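You operate a simulated robot arm through the tools that you are given. There is no shell and no other tool. Be economical: measure what you need, move in short steps, check, and stop when the job is done.

Carry out the task below with a simulated robot arm. There is one attempt and no reset: what you move stays moved.

TASK
Reset the clamped pipe to 13 cm and soap the yellow sponge.
Fine: open the clamp, move the orange stop, push the pipe against it, clamp again; press the sponge on the white dish and put it back.

It is judged by the outcome, as a careful person would: the job done as asked, and still so three seconds after it is handed in. It fails if anything else is knocked over, pushed out of place, dropped, spilled or broken.

THE ROBOT
A 7-joint arm with a two-finger gripper, hanging from a carriage that runs on a rail from [0, -2422] to [0, 58] (x, y) and turns from -283 to 405 degrees about z. Base frame: it is fixed where the carriage stands at the start and does not move with it; the origin is on the floor, on the carriage's upright axis, x ahead of it, y to its left, z up. Readings come in mm, degrees, newtons and seconds.
With the tool pointing down near the work surface it reaches from about 200 to 720 mm from the robot's upright axis, wherever it stands. Its first joint turns from -143.0 to 143.0 degrees. Places, roughly: orange stop [700, -100, 800]; pipe rest clamp [700, 0, 900]; plate in the black socket [-400, -100, 800]; plate in the blue socket [-300, -100, 800]; plate in the grey socket [-300, 0, 800]; plate in the white socket [-300, -200, 800]; red ring press button [-400, -100, 900]; the dark grey pipe rest [600, -100, 800]; turntable dial [-200, -200, 800]; warmer dial [300, 0, 900]; warmer switch [300, -100, 800]. Payload 1.37 kg.
The TCP is the grasp point between the finger pads, 16 mm short of the fingertips. In the tool frame z runs along the fingers and y along their closing line. The gripper opens to 92 mm. The gripper's body begins 74 mm behind the TCP.
Orientation is that of the tool frame in the base frame, as a unit quaternion [x, y, z, w]. With the fingers straight down and closing along the base's y, the tool's x points along the base's -x, its y along +y and its z along -z.

THE INTERFACE
- The arm moves only by the tool servo_tool. Its argument "series" is a list that holds one entry, the list of rows, each a list of 7 numbers: the shift along the tool's x, y, z in m, then the turn, a rotation vector about the tool's x, y, z in degrees, then the opening in per cent of the stroke, from 0 (shut) to 100 (fully open). In form: [[[x, y, z, wx, wy, wz, fingers], ...]]. A call has 1 to 20 rows; each row shifts and turns the commanded pose from where the row before left it, along the tool's axes as they then stand. Each row takes 0.2 s and may step no farther than 50 mm and 8.6 degrees from the row before; otherwise, or with a gripper value out of range, the whole call is refused. A pose out of reach is approached as far as the arm can. The call stops where the force on the tool passes 80 N (or 10 N more than at its start, if that is more) or the arm is blocked; 0.2 s more then pass. Each finger halts on what it meets, pressing with about 26 N; the grip force reading is that of the motor and also rises with nothing between the fingers. The clock runs only during rows and for 0.2 s after the last one: add rows that do not move to give the fingers time. The reply holds the time, the measured pose of the TCP, the force on the tool along the base axes, the opening and the grip force, in the units named above and with some noise, with the torque about the TCP (base axes, N m) and any sound that the robot's microphone picked up, and new pictures: "pictures" is both (left out), scene, wrist or none.
- Cameras (640 x 400 px; columns grow to the right, rows downward): "scene" is now at [216.9, -56.1, 1801.5]; the picture's right is [-1.00, 0.07, 0.00], its down [0.06, 0.93, -0.36] and it looks along [-0.02, -0.36, -0.93] (base axes); focal length 264 px, centre (320, 200). "wrist" rides on the gripper at [71, 19, -111] in the tool frame; the picture's right is [-0.26, 0.96, 0.00], its down [-0.78, -0.21, -0.59] and it looks along [-0.57, -0.15, 0.81] (tool axes); focal length 280 px, centre (320, 200). There is no depth. A picture from a camera that has moved, and an enlarged one, comes with that camera's place and axes in the base frame and with its lens.
- slide_trunk(by): slides the trunk up (or, below 0, down) by that many mm; the arm and the scene camera ride with it, the base frame stays. It gives what a move gives, with no picture.
- drive_base(legs): drives the robot by 1 to 6 legs, each [ahead, left, turn to the left] in mm, mm and degrees, along the robot's own axes; the way and the turn of a leg run together, so that a leg with both is an arc; at most 1500 mm and 180 degrees a leg. The arm and the cameras ride along, it lands a little off, and it stops where it bumps. It keeps to its track: a leg is cut to what the track allows. It gives what a move gives, and a new picture of the scene camera.
- head_to(pan, tilt): turns the head with the scene camera to pan (to the left, within 155 degrees either way) and tilt (down, from -29 to 69), counted from straight ahead of the robot. It gives what a move gives, and a new picture of the scene camera.
- enlarge(camera, box): a new picture of the part [left, top, right, bottom] of that camera's present view, enlarged. No time passes.
- sign_off(): hands the job in; it is judged then, once.

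Work in short steps. Places have to be worked out from the pictures, the camera data and where the tool is seen: move nearer, look again, correct. Check each grasp and each placing, and mend what went wrong. You have 120 turns and 260 pictures in all, those below and enlarged ones among them. Open the gripper and draw the arm clear of the work before you hand the job in, unless the task says otherwise; then end with one line.

The tools are called after "Call:" by a JSON object that holds its "api" and its "payload". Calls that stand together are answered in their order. servo_tool: Moves the arm, as the interface text tells. Its arguments: {"type":"object","properties":{"series":{"type":"array"},"pictures":{"type":"string","enum":["both","scene","wrist","none"]}},"required":["series"]} The other tools are called the same way: slide_trunk (by) slides the trunk up or down; drive_base (legs) drives the base; head_to (pan, tilt) turns the head that bears the scene camera; enlarge (camera, box) takes an enlarged picture of a part of a camera's view; sign_off () hands the job in.

At the start:

```text
clock: 0.0
position: [765.9, -222.7, 1166.0]
tool_rot: [0.0, 1.0, -0.001, 0.0]
contact_force: [-0.6, 0.2, 0.7]
moment: [0.04, 0.01, 0.0]
opening: 91.9
finger_force: 0.0
trunk travel left (down, up): [-475.0, 106.0]
robot x, y, heading: [-1.5, 2.8, 0.2]
head pan, tilt: [-93.7, 68.8]
```

scene: 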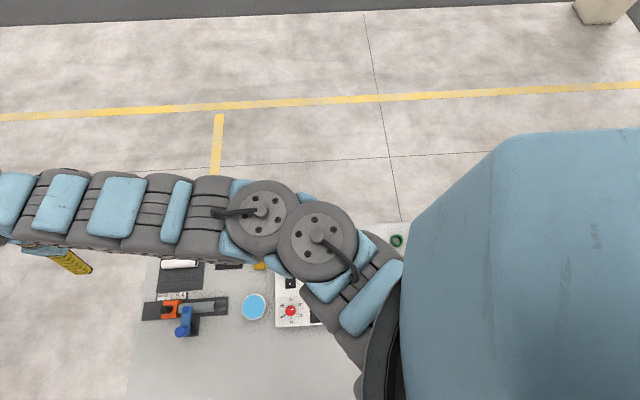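
wrist: 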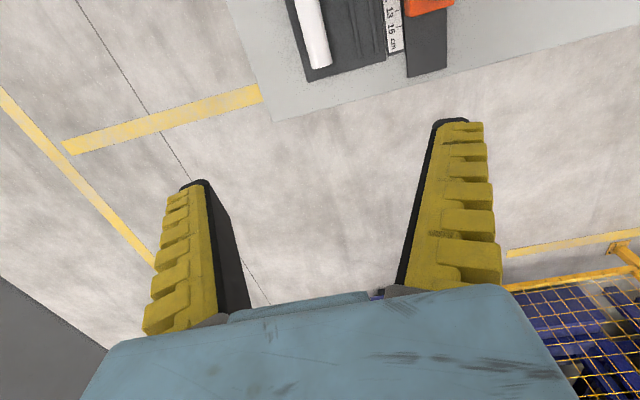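

The arm hides much of the bench. I turn the head to look at the work from a less blocked direction.

Call:
{"api": "head_to", "payload": {"pan": 0, "tilt": 60}}

Call:
{"api": "enlarge", "payload": {"camera": "scene", "box": [160, 100, 480, 300]}}

```text
clock: 1.7
position: [766.0, -223.1, 1164.9]
tool_rot: [0.001, 1.0, -0.001, 0.0]
contact_force: [0.3, -0.6, 0.1]
moment: [0.02, 0.0, 0.0]
opening: 91.8
finger_force: 0.1
trunk travel left (down, up): [-475.0, 106.0]
robot x, y, heading: [2.2, 1.8, 0.2]
head pan, tilt: [0.0, 60.0]
camera scene: at [287.1, -0.3, 1810.9], right [0.0, -1.0, 0.0], down [-0.87, 0.0, -0.5], along [0.5, 0.0, -0.87], focal length 264 px, centre (320, 200)
```

scene: 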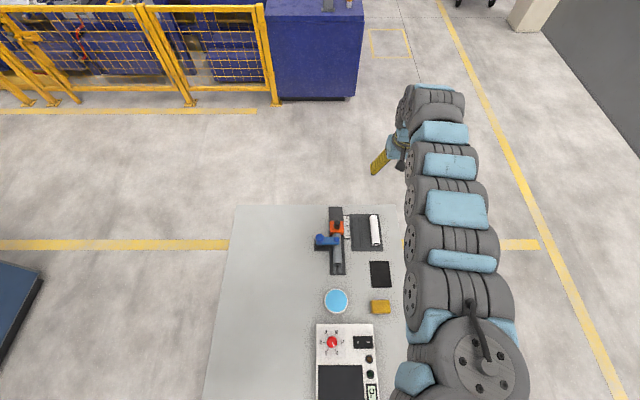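

```text
2.00 times, centred on (320, 200) of scene
camera zoom: at [287.1, -0.3, 1810.9], right [0.0, -1.0, 0.0], down [-0.87, 0.0, -0.5], along [0.5, 0.0, -0.87], focal length 528 px, centre (320, 200)
```

zoom: 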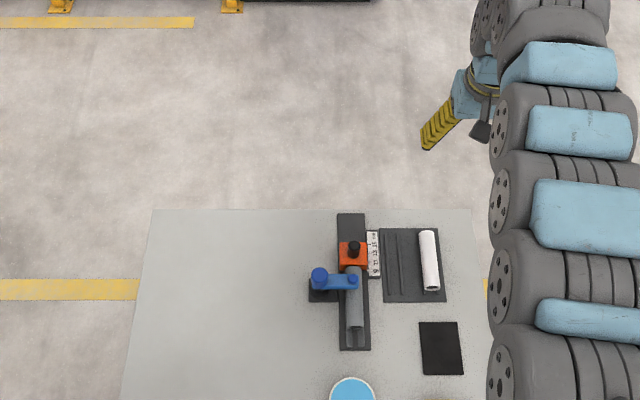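

I zoom in on the pipe fixture and on the sponge area.

Call:
{"api": "enlarge", "payload": {"camera": "scene", "box": [300, 195, 396, 255]}}

Call:
{"api": "enlarge", "payload": {"camera": "scene", "box": [300, 255, 420, 330]}}

Call:
{"api": "enlarge", "payload": {"camera": "scene", "box": [300, 300, 460, 400]}}

```text
6.67 times, centred on (348, 225) of scene
camera zoom: at [287.1, -0.3, 1810.9], right [0.0, -1.0, 0.0], down [-0.87, 0.0, -0.5], along [0.5, 0.0, -0.87], focal length 1760 px, centre (133, 33)
```

zoom: 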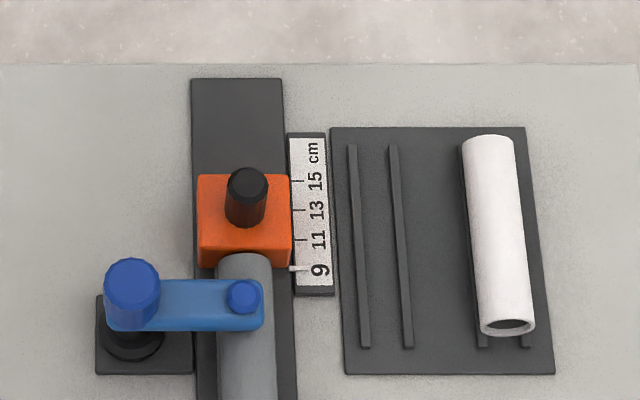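

```text
5.33 times, centred on (360, 292) of scene
camera zoom: at [287.1, -0.3, 1810.9], right [0.0, -1.0, 0.0], down [-0.87, 0.0, -0.5], along [0.5, 0.0, -0.87], focal length 1408 px, centre (107, -293)
```

zoom: 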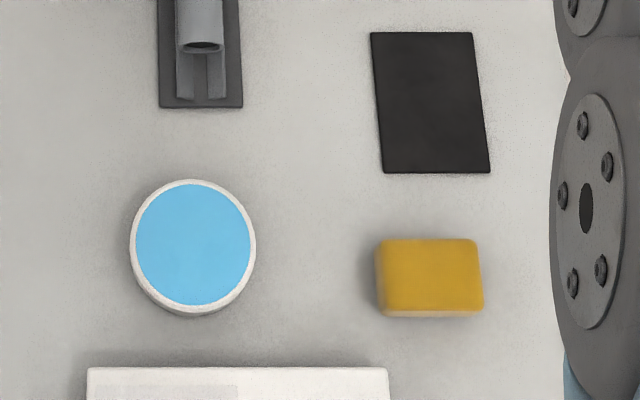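

```text
4.00 times, centred on (380, 350) of scene
camera zoom: at [287.1, -0.3, 1810.9], right [0.0, -1.0, 0.0], down [-0.87, 0.0, -0.5], along [0.5, 0.0, -0.87], focal length 1056 px, centre (80, -400)
```

zoom: 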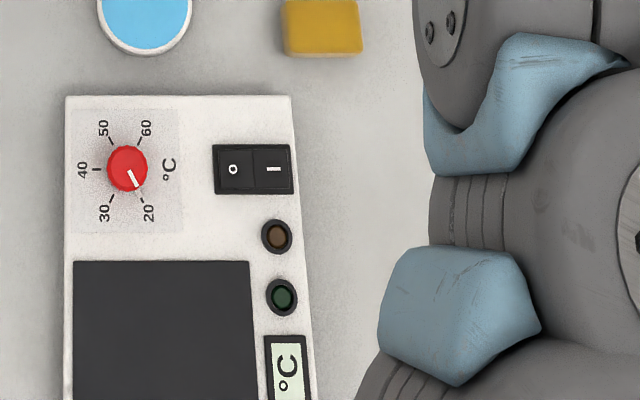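

The pipe lies along x with its stop pointer near 9 and the swing clamp over it. I bring the gripper and wrist camera closer for a detailed look.

Call:
{"api": "servo_tool", "payload": {"series": [[[0.026, 0.027, 0.02, 0, 0, 0, 100], [0.026, 0.027, 0.02, 0, 0, 0, 100], [0.026, 0.027, 0.02, 0, 0, 0, 100], [0.026, 0.027, 0.02, 0, 0, 0, 100], [0.026, 0.027, 0.02, 0, 0, 0, 100], [0.026, 0.027, 0.02, 0, 0, 0, 100], [0.026, 0.027, 0.02, 0, 0, 0, 100], [0, 0, 0, 0, 0, 0, 100]]]}}

Call:
{"api": "enlarge", "payload": {"camera": "wrist", "box": [160, 40, 480, 240]}}

```text
clock: 3.5
position: [648.9, -43.1, 1013.4]
tool_rot: [0.0, 1.0, 0.001, -0.002]
contact_force: [0.4, -0.1, 0.3]
moment: [-0.01, 0.01, 0.0]
opening: 91.7
finger_force: 0.0
out of reach, approached as far as the arm can: row 3, 4, 5, 6, 7
trunk travel left (down, up): [-475.0, 106.0]
robot x, y, heading: [-0.7, -0.7, -0.0]
head pan, tilt: [0.0, 60.0]
camera scene: at [287.2, -0.3, 1810.9], right [0.0, -1.0, 0.0], down [-0.87, 0.0, -0.5], along [0.5, 0.0, -0.87], focal length 264 px, centre (320, 200)
camera wrist: at [578.8, -22.9, 1124.2], right [0.26, 0.96, 0.0], down [0.78, -0.21, 0.59], along [0.57, -0.15, -0.81], focal length 280 px, centre (320, 200)
```

scene: 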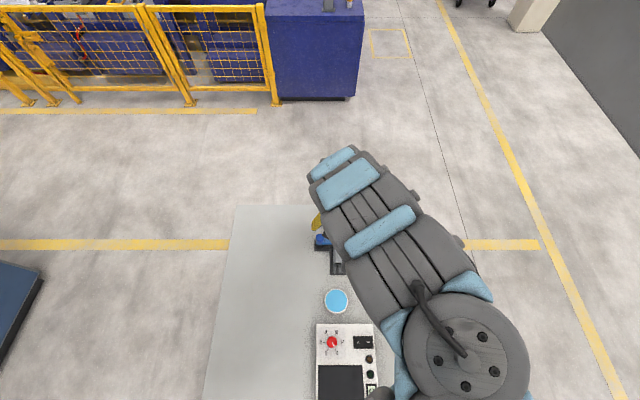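
wrist: 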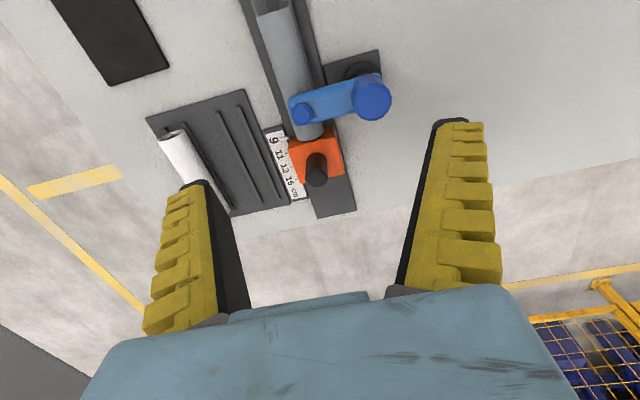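

```text
2.00 times, centred on (320, 140) of wrist
camera zoom: at [578.8, -22.9, 1124.2], right [0.26, 0.96, 0.0], down [0.78, -0.21, 0.59], along [0.57, -0.15, -0.81], focal length 561 px, centre (320, 320)
```

zoom: 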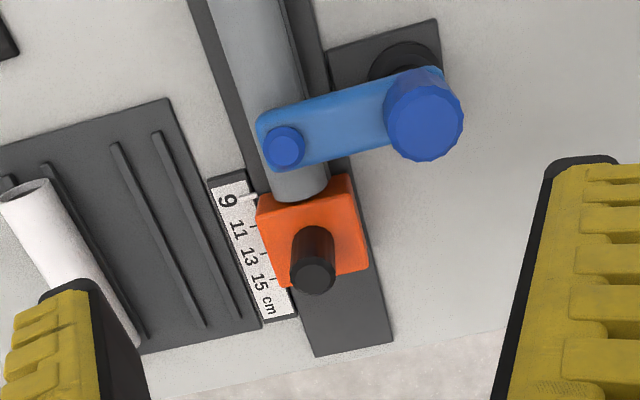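

Triangulating: the pointer tip is about (680,-91,863), the clamp knob top about (658,0,898), and the ruler ticks are 2 cm apart per label, so the stop must move about 40 mm in +x. I rotate the tool 90° to view the clamp from +y and prepare an x-closing grasp on its knob.

Call:
{"api": "servo_tool", "payload": {"series": [[[0, 0, 0, 0, 0, 8.2, 100], [0, 0, 0, 0, 0, 8.2, 100], [0, 0, 0, 0, 0, 8.2, 100], [0, 0, 0, 0, 0, 8.2, 100], [0, 0, 0, 0, 0, 8.2, 100], [0, 0, 0, 0, 0, 8.2, 100], [0, 0, 0, 0, 0, 8.2, 100], [0, 0, 0, 0, 0, 8.2, 100], [0, 0, 0, 0, 0, 8.2, 100], [0, 0, 0, 0, 0, 8.2, 100], [0, 0, 0, 0, 0, 8, 100], [0, 0, 0, 0, 0, 0, 100]]], "pictures": "wrist"}}

```text
clock: 6.1
position: [649.5, -43.8, 1012.4]
tool_rot: [0.708, 0.706, 0.0, -0.001]
contact_force: [-0.4, -0.1, -0.6]
moment: [-0.01, 0.01, -0.02]
opening: 91.7
finger_force: 0.1
trunk travel left (down, up): [-475.0, 106.0]
robot x, y, heading: [2.4, 0.1, 0.2]
head pan, tilt: [0.0, 60.0]
camera wrist: at [669.2, 27.9, 1123.3], right [0.96, -0.26, 0.0], down [-0.21, -0.78, 0.59], along [-0.16, -0.57, -0.81], focal length 280 px, centre (320, 200)
```

wrist: 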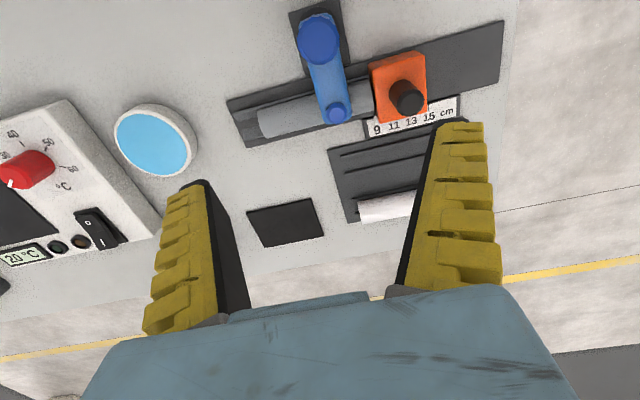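

The knob reads (660,3,898) from this view too. I move above it.

Call:
{"api": "servo_tool", "payload": {"series": [[[0.023, 0.005, 0.02, 0, 0, 0, 100], [0.022, 0.005, 0.02, 0, 0, 0, 100], [0, 0, 0.012, 0, 0, 0, 100], [0, 0, 0, 0, 0, 0, 100]]], "pictures": "both"}}

Call:
{"api": "enlarge", "payload": {"camera": "scene", "box": [290, 190, 386, 250]}}

```text
clock: 7.1
position: [659.5, 1.7, 961.2]
tool_rot: [0.707, 0.707, 0.0, 0.001]
contact_force: [-0.5, 0.0, -0.3]
moment: [-0.01, -0.01, 0.02]
opening: 92.2
finger_force: 0.1
trunk travel left (down, up): [-475.0, 106.0]
robot x, y, heading: [-0.1, -3.8, 0.1]
head pan, tilt: [0.0, 60.0]
camera scene: at [287.1, -0.3, 1810.9], right [0.0, -1.0, 0.0], down [-0.87, 0.0, -0.5], along [0.5, 0.0, -0.87], focal length 264 px, centre (320, 200)
camera wrist: at [678.8, 73.3, 1071.4], right [0.96, -0.26, 0.0], down [-0.21, -0.78, 0.59], along [-0.15, -0.57, -0.81], focal length 280 px, centre (320, 200)
```

scene: 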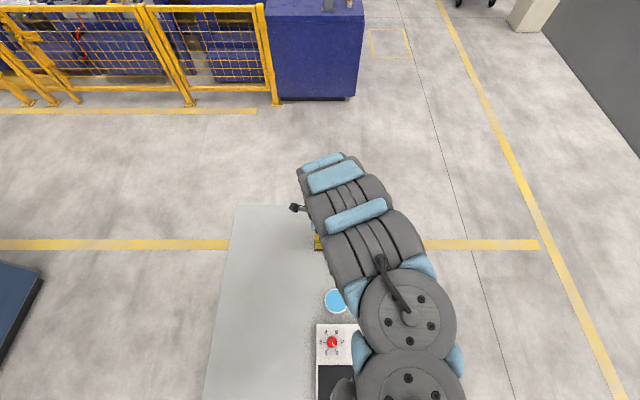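
wrist: 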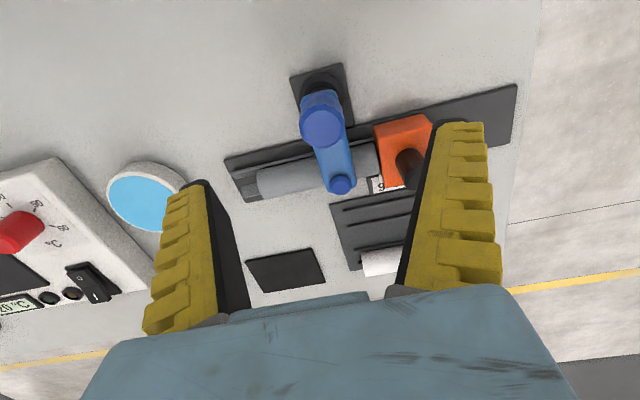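

```text
6.67 times, centred on (338, 220) of scene
camera zoom: at [287.1, -0.3, 1810.9], right [0.0, -1.0, 0.0], down [-0.87, 0.0, -0.5], along [0.5, 0.0, -0.87], focal length 1760 px, centre (200, 67)
```

zoom: 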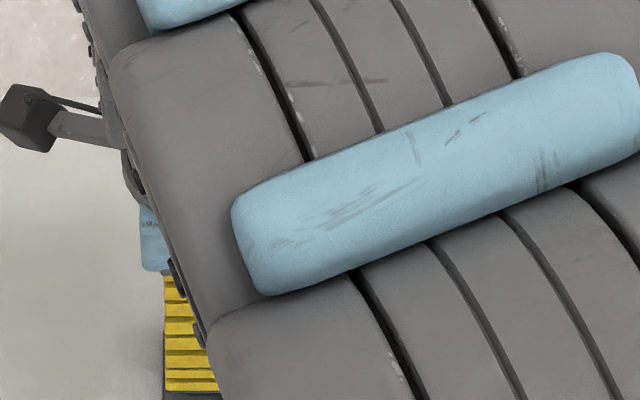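

Call:
{"api": "enlarge", "payload": {"camera": "wrist", "box": [220, 50, 460, 200]}}

```text
2.67 times, centred on (340, 125) of wrist
camera zoom: at [678.8, 73.3, 1071.4], right [0.96, -0.26, 0.0], down [-0.21, -0.78, 0.59], along [-0.15, -0.57, -0.81], focal length 748 px, centre (267, 400)
```

zoom: 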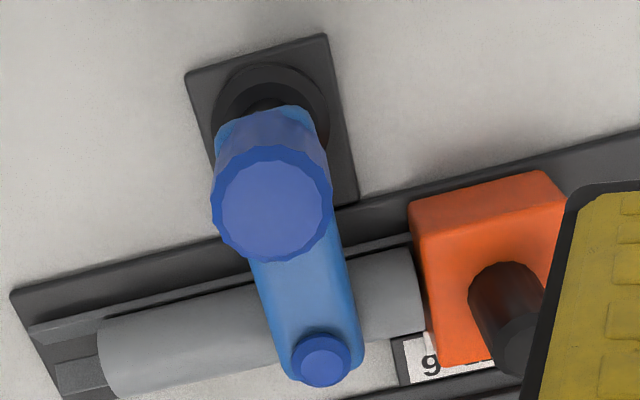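

The knob top centres at about (661,2.5,890). I go down with fingers at ±x of the knob, then close.

Call:
{"api": "servo_tool", "payload": {"series": [[[0.001, 0.0015, 0.02, 0, 0, 0, 100], [0, 0, 0.02, 0, 0, 0, 100], [0, 0, 0.02, 0, 0, 0, 100], [0, 0, 0.015, 0, 0, 0, 100], [0, 0, 0, 0, 0, 0, 100]]], "pictures": "wrist"}}

```text
clock: 8.3
position: [660.9, 2.4, 885.4]
tool_rot: [0.707, 0.707, 0.001, 0.001]
contact_force: [1.4, 0.3, -0.1]
moment: [0.01, -0.03, -0.05]
opening: 91.9
finger_force: 0.0
trunk travel left (down, up): [-475.0, 106.0]
robot x, y, heading: [0.3, 3.0, 0.1]
head pan, tilt: [0.0, 60.0]
camera wrist: at [680.5, 74.5, 996.3], right [0.97, -0.26, 0.0], down [-0.21, -0.78, 0.59], along [-0.15, -0.57, -0.81], focal length 280 px, centre (320, 200)
```

wrist: 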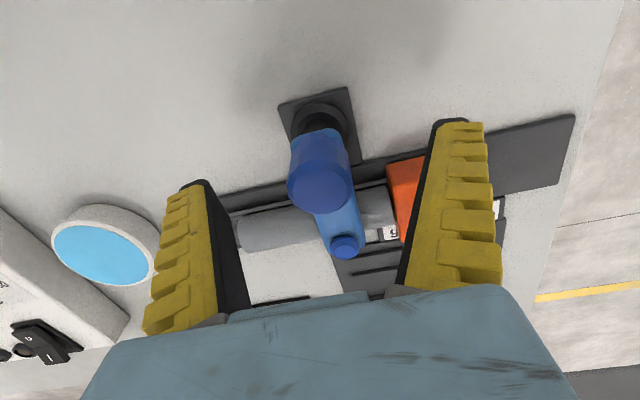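

The knob sits between the fingers. I close.

Call:
{"api": "servo_tool", "payload": {"series": [[[0, 0, 0, 0, 0, 0, 30], [0, 0, 0, 0, 0, 0, 20], [0, 0, 0, 0, 0, 0, 20], [0, 0, 0, 0, 0, 0, 20]]], "pictures": "wrist"}}

```text
clock: 9.3
position: [660.5, 2.7, 887.4]
tool_rot: [0.707, 0.707, 0.0, -0.001]
contact_force: [-9.9, -0.9, 15.5]
moment: [-0.37, 0.07, -0.03]
opening: 25.4
finger_force: 28.3
trunk travel left (down, up): [-475.0, 106.0]
robot x, y, heading: [-2.1, 1.3, 0.0]
head pan, tilt: [0.0, 60.0]
camera wrist: at [680.1, 74.1, 996.4], right [0.96, -0.26, 0.0], down [-0.21, -0.78, 0.59], along [-0.15, -0.57, -0.81], focal length 280 px, centre (320, 200)
```

wrist: 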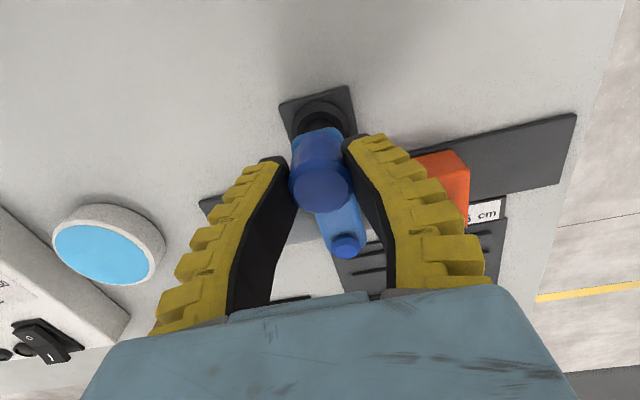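

Gripped at 25 mm. The stop blocks a +x swing, so I try turning clockwise (seen from above) so that the arm swings toward -x.

Call:
{"api": "servo_tool", "payload": {"series": [[[0, 0, 0, 0, 0, 5, 18], [0, 0, 0, 0, 0, 5, 18], [0, 0, 0, 0, 0, 5, 18]]], "pictures": "wrist"}}

```text
clock: 10.1
position: [659.4, 1.8, 886.3]
tool_rot: [0.794, 0.608, 0.0, 0.0]
contact_force: [-3.0, -6.1, 3.1]
moment: [-0.12, 0.05, 0.17]
opening: 21.6
finger_force: 27.7
trunk travel left (down, up): [-475.0, 106.0]
robot x, y, heading: [0.5, -2.2, 0.2]
head pan, tilt: [0.0, 60.0]
camera wrist: at [697.6, 65.0, 995.6], right [0.86, -0.51, 0.0], down [-0.41, -0.7, 0.59], along [-0.3, -0.51, -0.81], focal length 280 px, centre (320, 200)
```

wrist: 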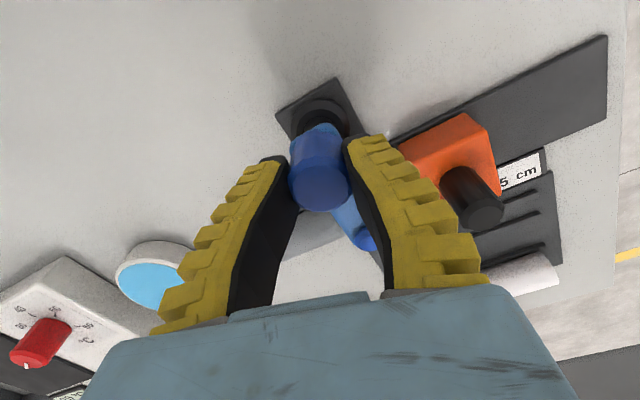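

Call:
{"api": "enlarge", "payload": {"camera": "wrist", "box": [240, 80, 480, 230]}}

```text
2.67 times, centred on (360, 155) of wrist
camera zoom: at [697.6, 65.0, 995.6], right [0.86, -0.51, 0.0], down [-0.41, -0.7, 0.59], along [-0.3, -0.51, -0.81], focal length 748 px, centre (213, 320)
```

zoom: 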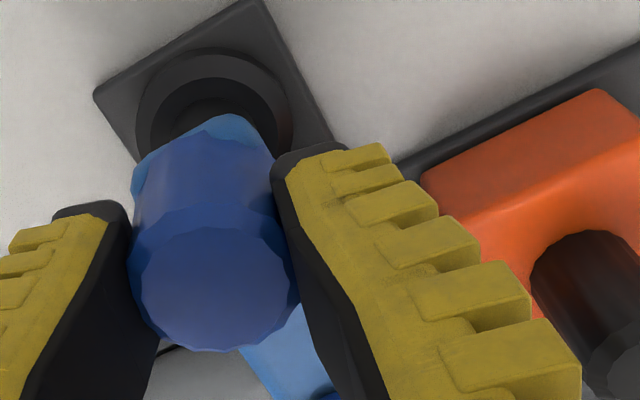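

The arm stayed put, so the knob likely is a screw or slipped under the pads. I try turning counter-clockwise (loosening), watching the torque.

Call:
{"api": "servo_tool", "payload": {"series": [[[0, 0, 0, 0, 0, -5, 15], [0, 0, 0, 0, 0, -8, 15], [0, 0, 0, 0, 0, -8, 15], [0, 0, 0, 0, 0, -8, 15], [0, 0, 0, 0, 0, -8, 15], [0, 0, 0, 0, 0, -8, 15]]], "pictures": "wrist"}}

Call:
{"api": "enlarge", "payload": {"camera": "wrist", "box": [240, 80, 480, 230]}}

```text
clock: 11.5
position: [660.8, 0.4, 886.7]
tool_rot: [0.5, 0.866, -0.001, 0.001]
contact_force: [5.1, -8.9, -14.2]
moment: [-0.16, -0.13, -0.03]
opening: 20.7
finger_force: 28.1
trunk travel left (down, up): [-475.0, 106.0]
robot x, y, heading: [-2.0, 4.4, 0.2]
head pan, tilt: [0.0, 60.0]
camera wrist: at [641.4, 72.5, 996.0], right [0.97, 0.26, 0.0], down [0.21, -0.78, 0.59], along [0.15, -0.57, -0.81], focal length 280 px, centre (320, 200)
```

wrist: 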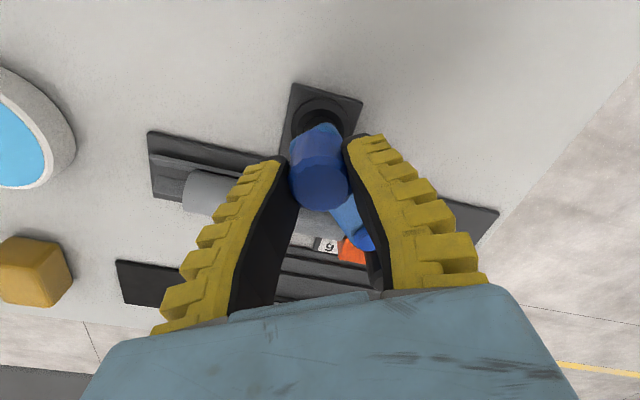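

```text
2.67 times, centred on (360, 155) of wrist
camera zoom: at [641.4, 72.5, 996.0], right [0.97, 0.26, 0.0], down [0.21, -0.78, 0.59], along [0.15, -0.57, -0.81], focal length 748 px, centre (213, 320)
```

zoom: 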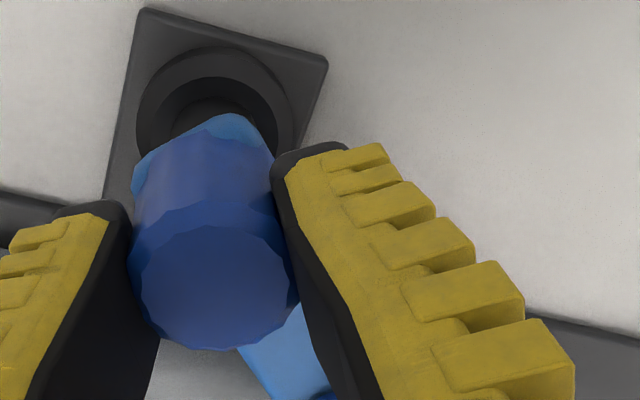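

The arm now follows the gripper: it has swung about 30–45° counter-clockwise off the pipe. I keep going.

Call:
{"api": "servo_tool", "payload": {"series": [[[0, 0, 0, 0, 0, -8, 15], [0, 0, 0, 0, 0, -8, 15], [0, 0, 0, 0, 0, -8, 15], [0, 0, 0, 0, 0, -8, 15], [0, 0, 0, 0, 0, -8, 15], [0, 0, 0, 0, 0, 0, 15]]], "pictures": "wrist"}}

```text
clock: 12.9
position: [660.8, 0.5, 885.6]
tool_rot: [0.172, 0.985, -0.001, 0.0]
contact_force: [-4.9, -9.2, 5.8]
moment: [0.03, 0.09, 0.05]
opening: 20.3
finger_force: 27.7
trunk travel left (down, up): [-475.0, 106.0]
robot x, y, heading: [-0.6, -0.2, 0.1]
head pan, tilt: [0.0, 60.0]
camera wrist: at [600.4, 43.6, 996.1], right [0.58, 0.82, 0.0], down [0.66, -0.46, 0.59], along [0.48, -0.34, -0.81], focal length 280 px, centre (320, 200)
```

wrist: 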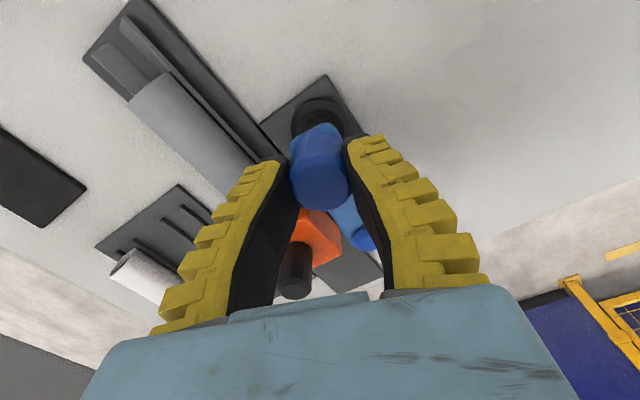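

The arm now points along +x, clear of the pipe. I release the knob and rise to look.

Call:
{"api": "servo_tool", "payload": {"series": [[[0, 0, 0, 0, 0, 0, 50], [0, 0, 0, 0, 0, 0, 50], [0, 0, -0.03, 0, 0, 0, 50], [0, 0, -0.04, 0, 0, 0, 50], [0, 0, -0.04, 0, 0, 0, 50], [0, 0, 0, 0, 0, 0, 50]]], "pictures": "wrist"}}

Call:
{"api": "enlarge", "payload": {"camera": "wrist", "box": [160, 50, 400, 200]}}

```text
clock: 14.3
position: [660.1, 2.7, 995.9]
tool_rot: [0.175, 0.985, 0.0, -0.001]
contact_force: [-0.6, -0.4, 1.1]
moment: [0.01, 0.04, 0.05]
opening: 49.2
finger_force: 1.6
trunk travel left (down, up): [-475.0, 106.0]
robot x, y, heading: [-1.7, 1.4, 0.3]
head pan, tilt: [0.0, 60.0]
camera wrist: at [600.2, 44.6, 1106.0], right [0.58, 0.82, 0.0], down [0.66, -0.47, 0.59], along [0.48, -0.34, -0.81], focal length 280 px, centre (320, 200)
```

wrist: 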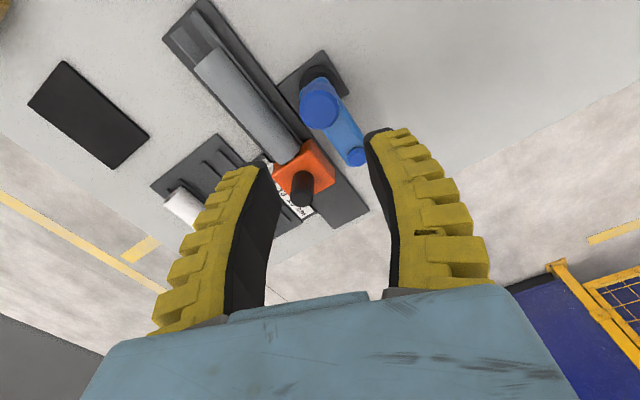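

```text
2.67 times, centred on (280, 125) of wrist
camera zoom: at [600.2, 44.6, 1106.0], right [0.58, 0.82, 0.0], down [0.66, -0.47, 0.59], along [0.48, -0.34, -0.81], focal length 748 px, centre (427, 400)
```

zoom: 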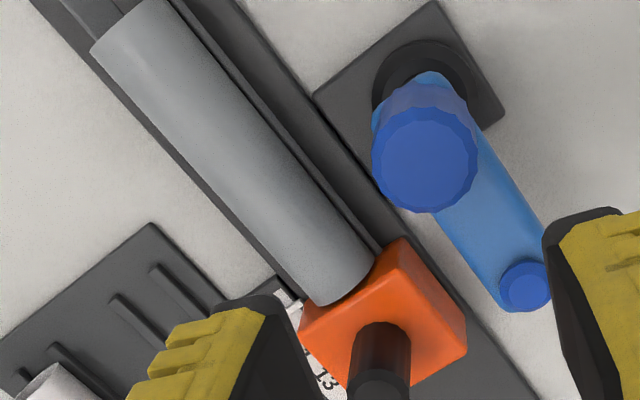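

The clamp is open. The stop's knob top triangulates to about (728,-68,866). I rotate the tool 70° so that the fingers close along x.

Call:
{"api": "servo_tool", "payload": {"series": [[[0, 0, 0, 0, 0, 7.8, 50], [0, 0, 0, 0, 0, 7.8, 50], [0, 0, 0, 0, 0, 7.8, 50], [0, 0, 0, 0, 0, 7.8, 50], [0, 0, 0, 0, 0, 7.8, 50], [0, 0, 0, 0, 0, 7.8, 50], [0, 0, 0, 0, 0, 7.8, 50], [0, 0, 0, 0, 0, 7.8, 50], [0, 0, 0, 0, 0, 7.7, 50], [-0.035, 0.033, 0.02, 0, 0, 0, 50], [-0.035, 0.033, 0.02, 0, 0, 0, 50], [0, 0, 0.015, 0, 0, 0, 50], [0, 0, 0, 0, 0, 0, 50]]], "pictures": "wrist"}}

Call:
{"api": "enlarge", "payload": {"camera": "wrist", "box": [200, 50, 440, 200]}}

```text
refused: row 10 steps farther than a row can; nothing moved
```

```text
2.67 times, centred on (320, 125) of wrist
camera zoom: at [600.2, 44.6, 1106.0], right [0.58, 0.82, 0.0], down [0.66, -0.47, 0.59], along [0.48, -0.34, -0.81], focal length 748 px, centre (320, 400)
```

zoom: 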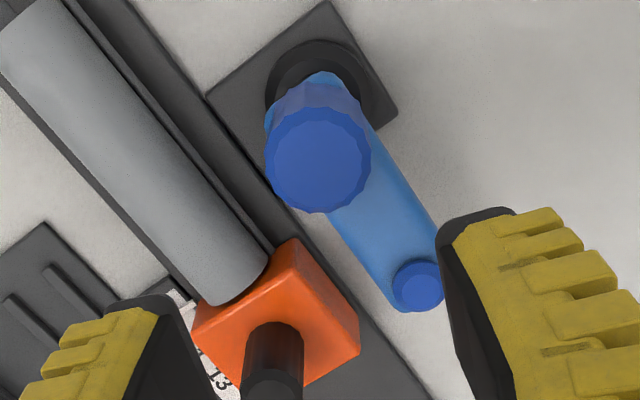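

The translation steps were just over 50 mm; I shorten them and send the move again.

Call:
{"api": "servo_tool", "payload": {"series": [[[0, 0, 0, 0, 0, 7.8, 50], [0, 0, 0, 0, 0, 7.8, 50], [0, 0, 0, 0, 0, 7.8, 50], [0, 0, 0, 0, 0, 7.8, 50], [0, 0, 0, 0, 0, 7.8, 50], [0, 0, 0, 0, 0, 7.8, 50], [0, 0, 0, 0, 0, 7.8, 50], [0, 0, 0, 0, 0, 7.8, 50], [0, 0, 0, 0, 0, 7.7, 50], [-0.025, 0.022, 0.015, 0, 0, 0, 50], [-0.025, 0.022, 0.015, 0, 0, 0, 50], [-0.02, 0.022, 0.015, 0, 0, 0, 50], [0, 0, 0, 0, 0, 0, 50]]], "pictures": "wrist"}}

Call:
{"api": "enlarge", "payload": {"camera": "wrist", "box": [200, 50, 440, 200]}}

```text
clock: 17.1
position: [725.9, -68.7, 952.4]
tool_rot: [0.707, 0.707, 0.0, 0.0]
contact_force: [-0.3, 0.1, 0.6]
moment: [0.0, 0.0, 0.0]
opening: 49.3
finger_force: 2.0
trunk travel left (down, up): [-475.0, 106.0]
robot x, y, heading: [1.7, 2.8, 0.0]
head pan, tilt: [0.0, 60.0]
camera wrist: at [746.3, 3.3, 1061.0], right [0.96, -0.26, 0.0], down [-0.21, -0.78, 0.59], along [-0.16, -0.57, -0.81], focal length 280 px, centre (320, 200)
```

wrist: 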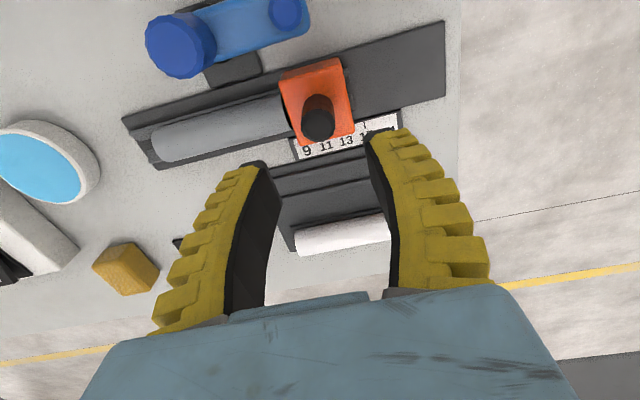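

```text
2.67 times, centred on (320, 125) of wrist
camera zoom: at [746.3, 3.3, 1061.0], right [0.96, -0.26, 0.0], down [-0.21, -0.78, 0.59], along [-0.16, -0.57, -0.81], focal length 748 px, centre (320, 400)
```

zoom: 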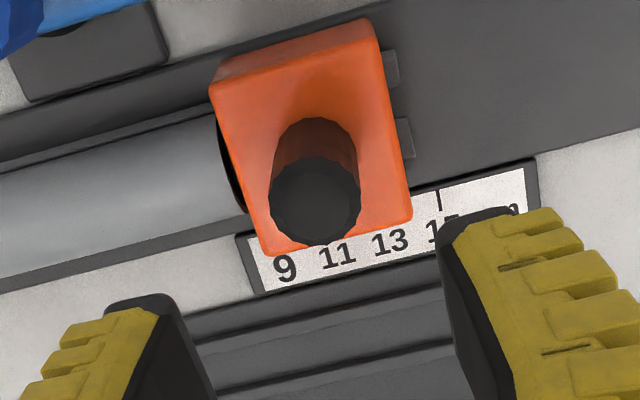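

The knob top is at (724,-69,866), diameter about 24 mm. I descend onto it with a 45 mm opening.

Call:
{"api": "servo_tool", "payload": {"series": [[[0, -0.001, 0.03, 0, 0, 0, 48], [0, -0.001, 0.03, 0, 0, 0, 48], [0, 0, 0.02, 0, 0, 0, 48], [0, 0, 0.013, 0, 0, 0, 48], [0, 0, 0, 0, 0, 0, 48]]], "pictures": "wrist"}}

Call:
{"api": "enlarge", "payload": {"camera": "wrist", "box": [200, 100, 440, 250]}}

```text
clock: 18.3
position: [723.9, -67.6, 871.1]
tool_rot: [0.708, 0.706, 0.0, 0.0]
contact_force: [-0.5, 0.4, 0.3]
moment: [0.02, -0.02, -0.03]
opening: 47.2
finger_force: 1.7
out of reach, approached as far as the arm can: row 4
trunk travel left (down, up): [-475.0, 106.0]
robot x, y, heading: [0.6, -2.9, -0.1]
head pan, tilt: [0.0, 60.0]
camera wrist: at [744.1, 3.8, 980.9], right [0.96, -0.26, 0.0], down [-0.21, -0.78, 0.59], along [-0.16, -0.57, -0.81], focal length 280 px, centre (320, 200)
```

wrist: 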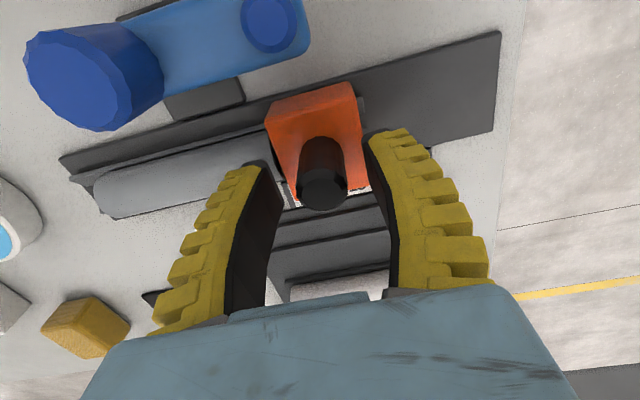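

```text
2.67 times, centred on (320, 175) of wrist
camera zoom: at [744.1, 3.8, 980.9], right [0.96, -0.26, 0.0], down [-0.21, -0.78, 0.59], along [-0.16, -0.57, -0.81], focal length 748 px, centre (320, 267)
```

zoom: 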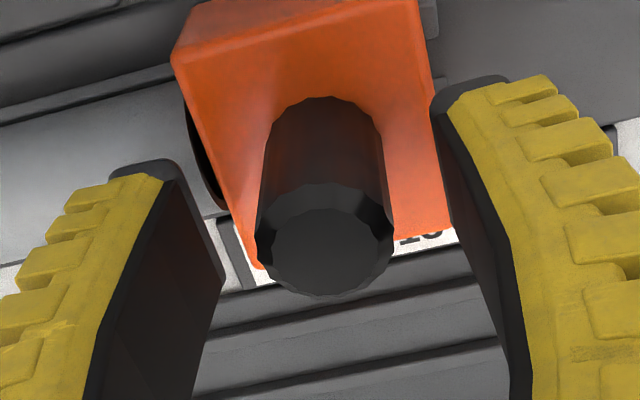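

The reach limit stops me at z=871, and the stop must go to x≈764. Lowering the trunk extends the reach, so I raise the tool first.

Call:
{"api": "servo_tool", "payload": {"series": [[[0, 0, -0.04, 0, 0, 0, 48], [0, 0, -0.045, 0, 0, 0, 48], [0, 0, -0.045, 0, 0, 0, 48], [0, 0, -0.045, 0, 0, 0, 48], [0, 0, 0, 0, 0, 0, 48]]], "pictures": "none"}}

Call:
{"api": "slide_trunk", "payload": {"by": -150}}

```text
clock: 19.5
position: [725.7, -67.8, 1045.9]
tool_rot: [0.708, 0.707, 0.0, 0.001]
contact_force: [1.1, 0.9, -0.1]
moment: [-0.01, 0.0, -0.03]
opening: 47.3
finger_force: 2.3
trunk travel left (down, up): [-475.0, 106.0]
robot x, y, heading: [2.1, 0.8, 0.0]
head pan, tilt: [0.0, 60.0]
```

```text
clock: 21.2
position: [725.4, -67.7, 896.2]
tool_rot: [0.708, 0.707, 0.0, 0.0]
contact_force: [0.3, -0.6, 0.4]
moment: [0.03, 0.01, -0.01]
opening: 47.2
finger_force: 2.2
trunk travel left (down, up): [-325.0, 256.0]
robot x, y, heading: [-1.7, 2.7, -0.3]
head pan, tilt: [0.0, 60.0]
```

Now I lower to z≈855 around the knob.

Call:
{"api": "servo_tool", "payload": {"series": [[[-0.001, -0.001, 0.02, 0, 0, 0, 48], [0, 0, 0.012, 0, 0, 0, 48], [0, 0, 0.009, 0, 0, 0, 48], [0, 0, 0, 0, 0, 0, 48]]], "pictures": "wrist"}}

```text
clock: 22.2
position: [724.1, -68.7, 854.6]
tool_rot: [0.708, 0.706, 0.0, 0.0]
contact_force: [0.7, 0.5, 1.0]
moment: [-0.02, -0.02, 0.0]
opening: 47.5
finger_force: 2.3
trunk travel left (down, up): [-325.0, 256.0]
robot x, y, heading: [3.2, -2.7, -0.3]
head pan, tilt: [0.0, 60.0]
camera wrist: at [744.1, 2.4, 964.8], right [0.96, -0.26, 0.0], down [-0.21, -0.78, 0.59], along [-0.16, -0.57, -0.81], focal length 280 px, centre (320, 200)
```

wrist: 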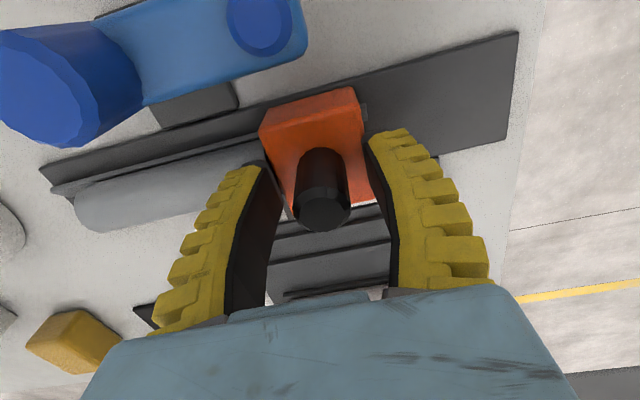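

I close on the knob.

Call:
{"api": "servo_tool", "payload": {"series": [[[0, 0, 0, 0, 0, 0, 20], [0, 0, 0, 0, 0, 0, 15], [0, 0, 0, 0, 0, 0, 15], [0, 0, 0, 0, 0, 0, 15]]], "pictures": "wrist"}}

```text
clock: 23.2
position: [724.2, -67.3, 855.2]
tool_rot: [0.708, 0.706, 0.001, 0.0]
contact_force: [-1.0, 4.8, 6.4]
moment: [-0.01, 0.0, 0.02]
opening: 15.6
finger_force: 27.8
trunk travel left (down, up): [-325.0, 256.0]
robot x, y, heading: [-0.0, -0.6, -0.1]
head pan, tilt: [0.0, 60.0]
camera wrist: at [744.9, 3.7, 965.5], right [0.96, -0.26, 0.0], down [-0.21, -0.78, 0.59], along [-0.15, -0.57, -0.81], focal length 280 px, centre (320, 200)
```

wrist: 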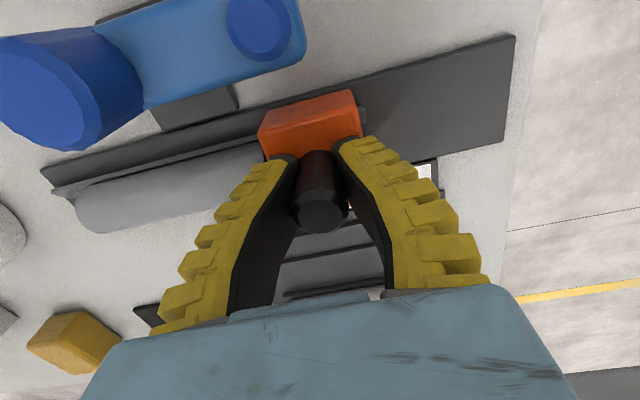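

Gripped at about 16 mm. I test moving 10 mm in +x.

Call:
{"api": "servo_tool", "payload": {"series": [[[0, 0.005, 0, 0, 0, 0, 12], [0, 0.005, 0, 0, 0, 0, 12], [0, 0, 0, 0, 0, 0, 12]]], "pictures": "wrist"}}

Call:
{"api": "enlarge", "payload": {"camera": "wrist", "box": [200, 80, 440, 230]}}

```text
clock: 24.0
position: [735.6, -67.5, 855.7]
tool_rot: [0.708, 0.706, 0.001, 0.0]
contact_force: [1.3, 5.1, 2.3]
moment: [-0.11, 0.03, -0.01]
opening: 15.1
finger_force: 27.9
trunk travel left (down, up): [-325.0, 256.0]
robot x, y, heading: [-2.1, -1.8, -0.2]
head pan, tilt: [0.0, 60.0]
camera wrist: at [755.1, 3.8, 965.6], right [0.96, -0.26, 0.0], down [-0.21, -0.78, 0.59], along [-0.15, -0.57, -0.81], focal length 280 px, centre (320, 200)
```

wrist: 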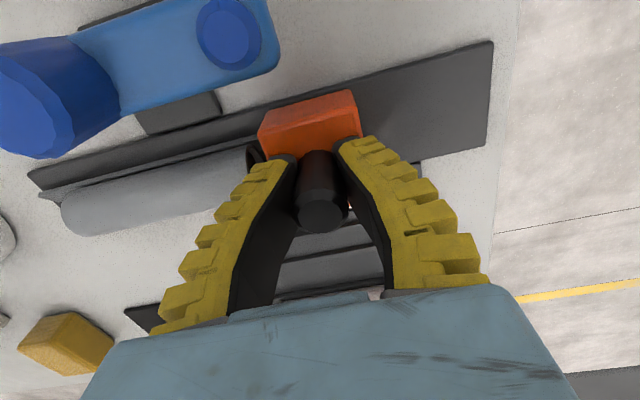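

```text
2.67 times, centred on (320, 155) of wrist
camera zoom: at [755.1, 3.8, 965.6], right [0.96, -0.26, 0.0], down [-0.21, -0.78, 0.59], along [-0.15, -0.57, -0.81], focal length 748 px, centre (320, 320)
```

zoom: 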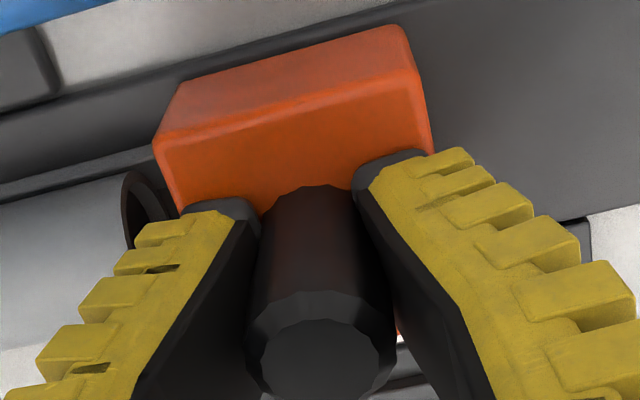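

The stop slides freely and the pipe end shows the gap. I continue 29 mm.

Call:
{"api": "servo_tool", "payload": {"series": [[[0, 0.01, 0, 0, 0, 0, 12], [0, 0.01, 0, 0, 0, 0, 12], [0, 0.009, 0, 0, 0, 0, 12], [0, 0, 0, 0, 0, 0, 12], [0, 0, 0, 0, 0, 0, 40], [0, 0, 0, 0, 0, 0, 50], [0, 0, -0.04, 0, 0, 0, 50], [0, 0, -0.04, 0, 0, 0, 50], [0, 0, -0.02, 0, 0, 0, 50]]], "pictures": "wrist"}}

Call:
{"api": "enlarge", "payload": {"camera": "wrist", "box": [240, 80, 400, 180]}}

```text
clock: 26.0
position: [763.9, -70.9, 956.0]
tool_rot: [0.708, 0.707, 0.001, 0.0]
contact_force: [0.5, 0.0, -0.1]
moment: [0.01, -0.04, -0.01]
opening: 49.2
finger_force: 2.3
trunk travel left (down, up): [-325.0, 256.0]
robot x, y, heading: [1.9, -2.2, 0.1]
head pan, tilt: [0.0, 60.0]
camera wrist: at [783.8, 2.6, 1066.2], right [0.96, -0.26, 0.0], down [-0.21, -0.78, 0.59], along [-0.15, -0.57, -0.81], focal length 280 px, centre (320, 200)
```

wrist: 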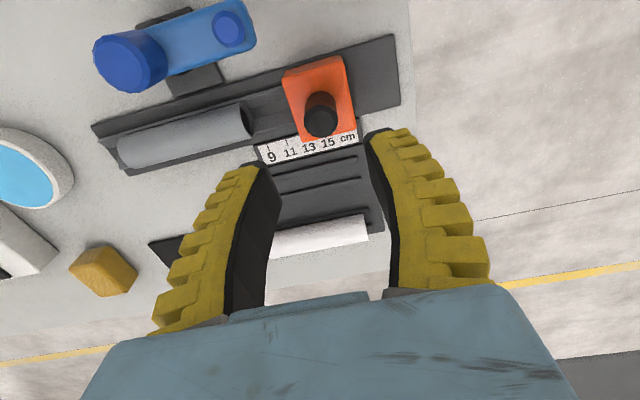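

```text
4.00 times, centred on (320, 130) of wrist
camera zoom: at [783.8, 2.6, 1066.2], right [0.96, -0.26, 0.0], down [-0.21, -0.78, 0.59], along [-0.15, -0.57, -0.81], focal length 1122 px, centre (320, 480)
```

zoom: 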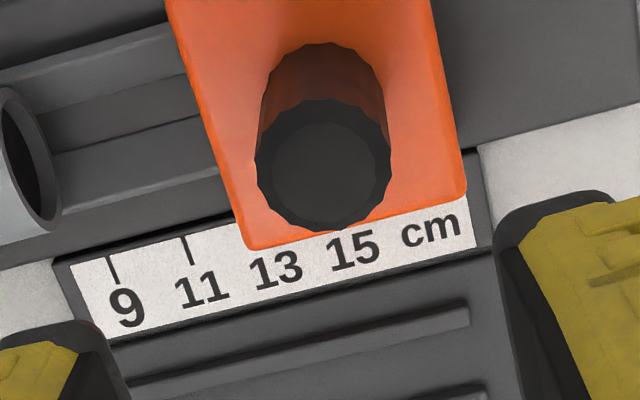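

The pointer is hidden from this side. I move back to -x and rotate the tool to view the ruler from behind and prepare the pipe push.

Call:
{"api": "servo_tool", "payload": {"series": [[[0, -0.044, 0, 0, 0, 0, 40], [0, -0.044, 0, 0, 0, 0, 30], [0, -0.044, 0, 0, 0, 0, 20], [0, -0.044, 0, 0, 0, 0, 10], [0, -0.04, 0, 0, 0, 0, 0], [0, 0, 0, 0, 0, -8.2, 0], [0, 0, 0, 0, 0, -8.2, 0], [0, 0, 0, 0, 0, -8.2, 0], [0, 0, 0, 0, 0, -8.2, 0], [0, 0, 0, 0, 0, -8.2, 0], [0, 0, 0, 0, 0, -8.2, 0], [0, 0, 0, 0, 0, -8.2, 0], [0, 0, 0, 0, 0, -8.2, 0], [0, 0, 0, 0, 0, -8.2, 0], [0, 0, 0, 0, 0, -8.2, 0], [0, 0, 0, 0, 0, -8, 0], [0, 0, 0, 0, 0, 0, 0]]], "pictures": "wrist"}}

Call:
{"api": "enlarge", "payload": {"camera": "wrist", "box": [240, 80, 400, 180]}}

```text
clock: 29.6
position: [661.1, -84.3, 882.3]
tool_rot: [0.0, 1.0, 0.0, 0.0]
contact_force: [1.1, 0.3, 0.4]
moment: [0.01, 0.0, 0.04]
opening: 0.0
finger_force: 26.4
out of reach, approached as far as the arm can: row 2, 3, 4, 5
trunk travel left (down, up): [-325.0, 256.0]
robot x, y, heading: [3.7, 0.7, -0.5]
head pan, tilt: [0.0, 60.0]
camera wrist: at [591.8, -64.9, 992.8], right [0.26, 0.96, 0.0], down [0.78, -0.21, 0.59], along [0.57, -0.15, -0.81], focal length 280 px, centre (320, 200)
```

wrist: 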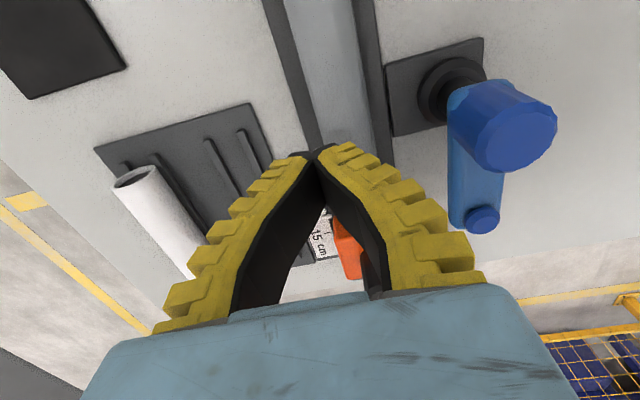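

```text
4.00 times, centred on (320, 130) of wrist
camera zoom: at [591.8, -64.9, 992.8], right [0.26, 0.96, 0.0], down [0.78, -0.21, 0.59], along [0.57, -0.15, -0.81], focal length 1122 px, centre (320, 480)
```

zoom: 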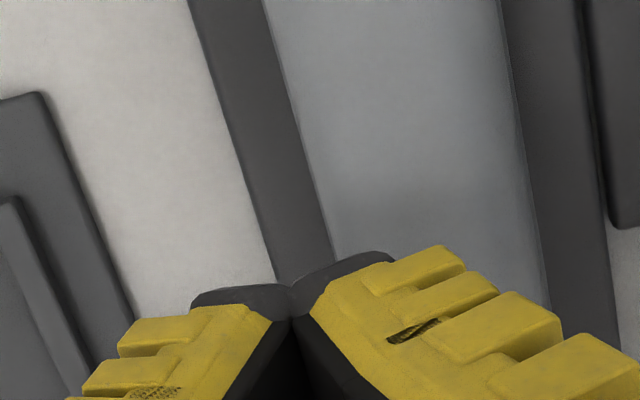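

The inner reach limit bit with the trunk low. I bring the trunk back up; near the surface that gives more inward reach.

Call:
{"api": "slide_trunk", "payload": {"by": 150}}

Call:
{"api": "head_to", "payload": {"pan": -5, "tilt": 62}}

```text
clock: 31.4
position: [662.2, -85.5, 1033.3]
tool_rot: [0.001, 1.0, 0.0, 0.0]
contact_force: [-0.2, -0.1, 0.4]
moment: [0.01, 0.02, 0.0]
opening: 0.2
finger_force: 26.3
trunk travel left (down, up): [-475.0, 106.0]
robot x, y, heading: [-0.3, 0.6, 0.1]
head pan, tilt: [0.0, 60.0]
```

```text
clock: 32.0
position: [662.2, -84.7, 1032.7]
tool_rot: [0.001, 1.0, 0.0, 0.0]
contact_force: [0.7, -0.8, -0.2]
moment: [0.02, 0.0, -0.05]
opening: 0.1
finger_force: 26.3
trunk travel left (down, up): [-475.0, 106.0]
robot x, y, heading: [1.4, 4.1, -0.1]
head pan, tilt: [-5.0, 62.0]
camera scene: at [284.6, -5.9, 1808.6], right [-0.09, -1.0, 0.0], down [-0.88, 0.08, -0.47], along [0.47, -0.04, -0.88], focal length 264 px, centre (320, 200)
```

scene: 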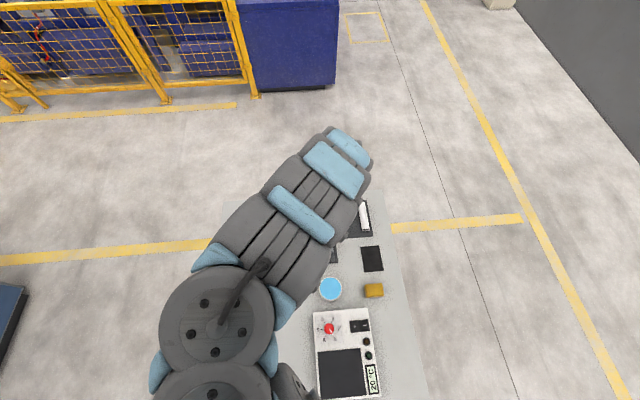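

I shift over the pipe axis (y≈-68) and descend to z≈890, then step back toward -x.

Call:
{"api": "servo_tool", "payload": {"series": [[[0, 0.008, 0.045, 0, 0, 0, 0], [0, 0.009, 0.045, 0, 0, 0, 0], [0, 0, 0.045, 0, 0, 0, 0], [0.03, 0, 0, 0, 0, 0, 0], [0.03, 0, 0, 0, 0, 0, 0], [0, 0, 0, 0, 0, 0, 0]]], "pictures": "wrist"}}

```text
clock: 33.5
position: [601.4, -67.9, 898.6]
tool_rot: [0.001, 1.0, 0.001, -0.001]
contact_force: [-0.2, -0.4, -0.8]
moment: [0.02, 0.01, 0.0]
opening: 0.2
finger_force: 25.8
trunk travel left (down, up): [-475.0, 106.0]
robot x, y, heading: [-4.3, -1.4, 0.1]
head pan, tilt: [-5.0, 62.0]
camera wrist: at [531.7, -47.5, 1007.3], right [0.26, 0.96, 0.0], down [0.78, -0.21, 0.59], along [0.57, -0.15, -0.81], focal length 280 px, centre (320, 200)
```

wrist: 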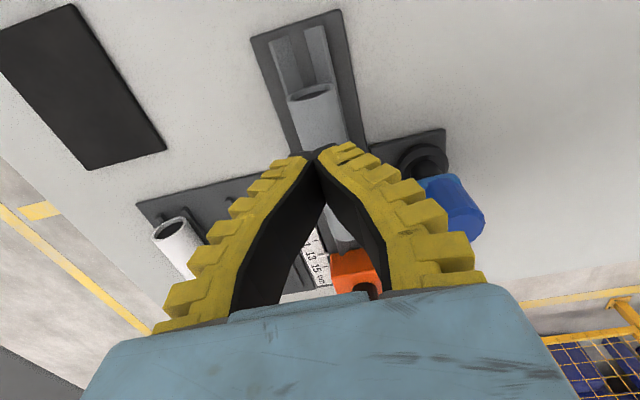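

Inward reach works now. The pipe's rear rim is near x≈577, y≈-66. I step back to x≈545 and descend some behind it.

Call:
{"api": "servo_tool", "payload": {"series": [[[0.03, 0.001, 0, 0, 0, 0, 0], [0.026, 0.001, 0, 0, 0, 0, 0], [0, 0, 0.02, 0, 0, 0, 0], [0, 0, 0.015, 0, 0, 0, 0], [0, 0, 0, 0, 0, 0, 0]]], "pictures": "wrist"}}

Call:
{"api": "enlarge", "payload": {"camera": "wrist", "box": [240, 80, 400, 180]}}

```text
clock: 34.6
position: [559.5, -66.8, 851.2]
tool_rot: [0.0, 1.0, 0.0, 0.0]
contact_force: [-0.1, 0.1, 0.4]
moment: [0.0, 0.02, 0.02]
opening: 0.2
finger_force: 25.5
out of reach, approached as far as the arm can: row 2
trunk travel left (down, up): [-475.0, 106.0]
robot x, y, heading: [-1.4, 1.1, 0.1]
head pan, tilt: [-5.0, 62.0]
camera wrist: at [488.6, -47.5, 961.1], right [0.26, 0.96, 0.0], down [0.78, -0.21, 0.59], along [0.57, -0.15, -0.81], focal length 280 px, centre (320, 200)
```

wrist: 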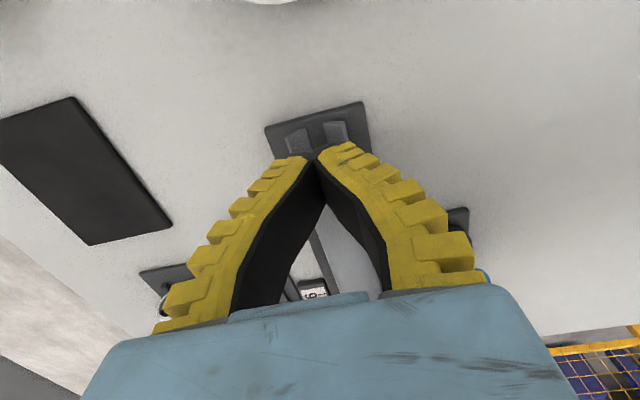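

```text
4.00 times, centred on (320, 130) of wrist
camera zoom: at [488.6, -47.5, 961.1], right [0.26, 0.96, 0.0], down [0.78, -0.21, 0.59], along [0.57, -0.15, -0.81], focal length 1122 px, centre (320, 480)
```

zoom: 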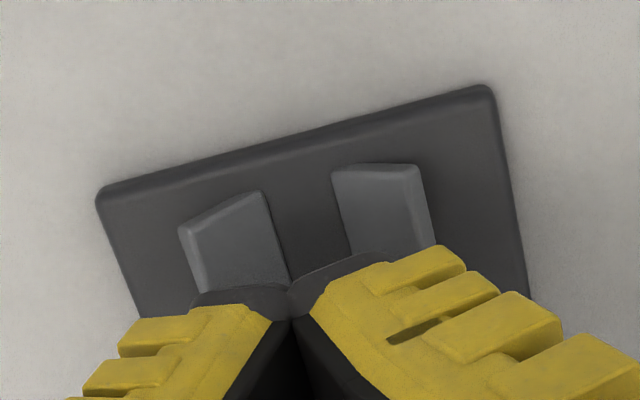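

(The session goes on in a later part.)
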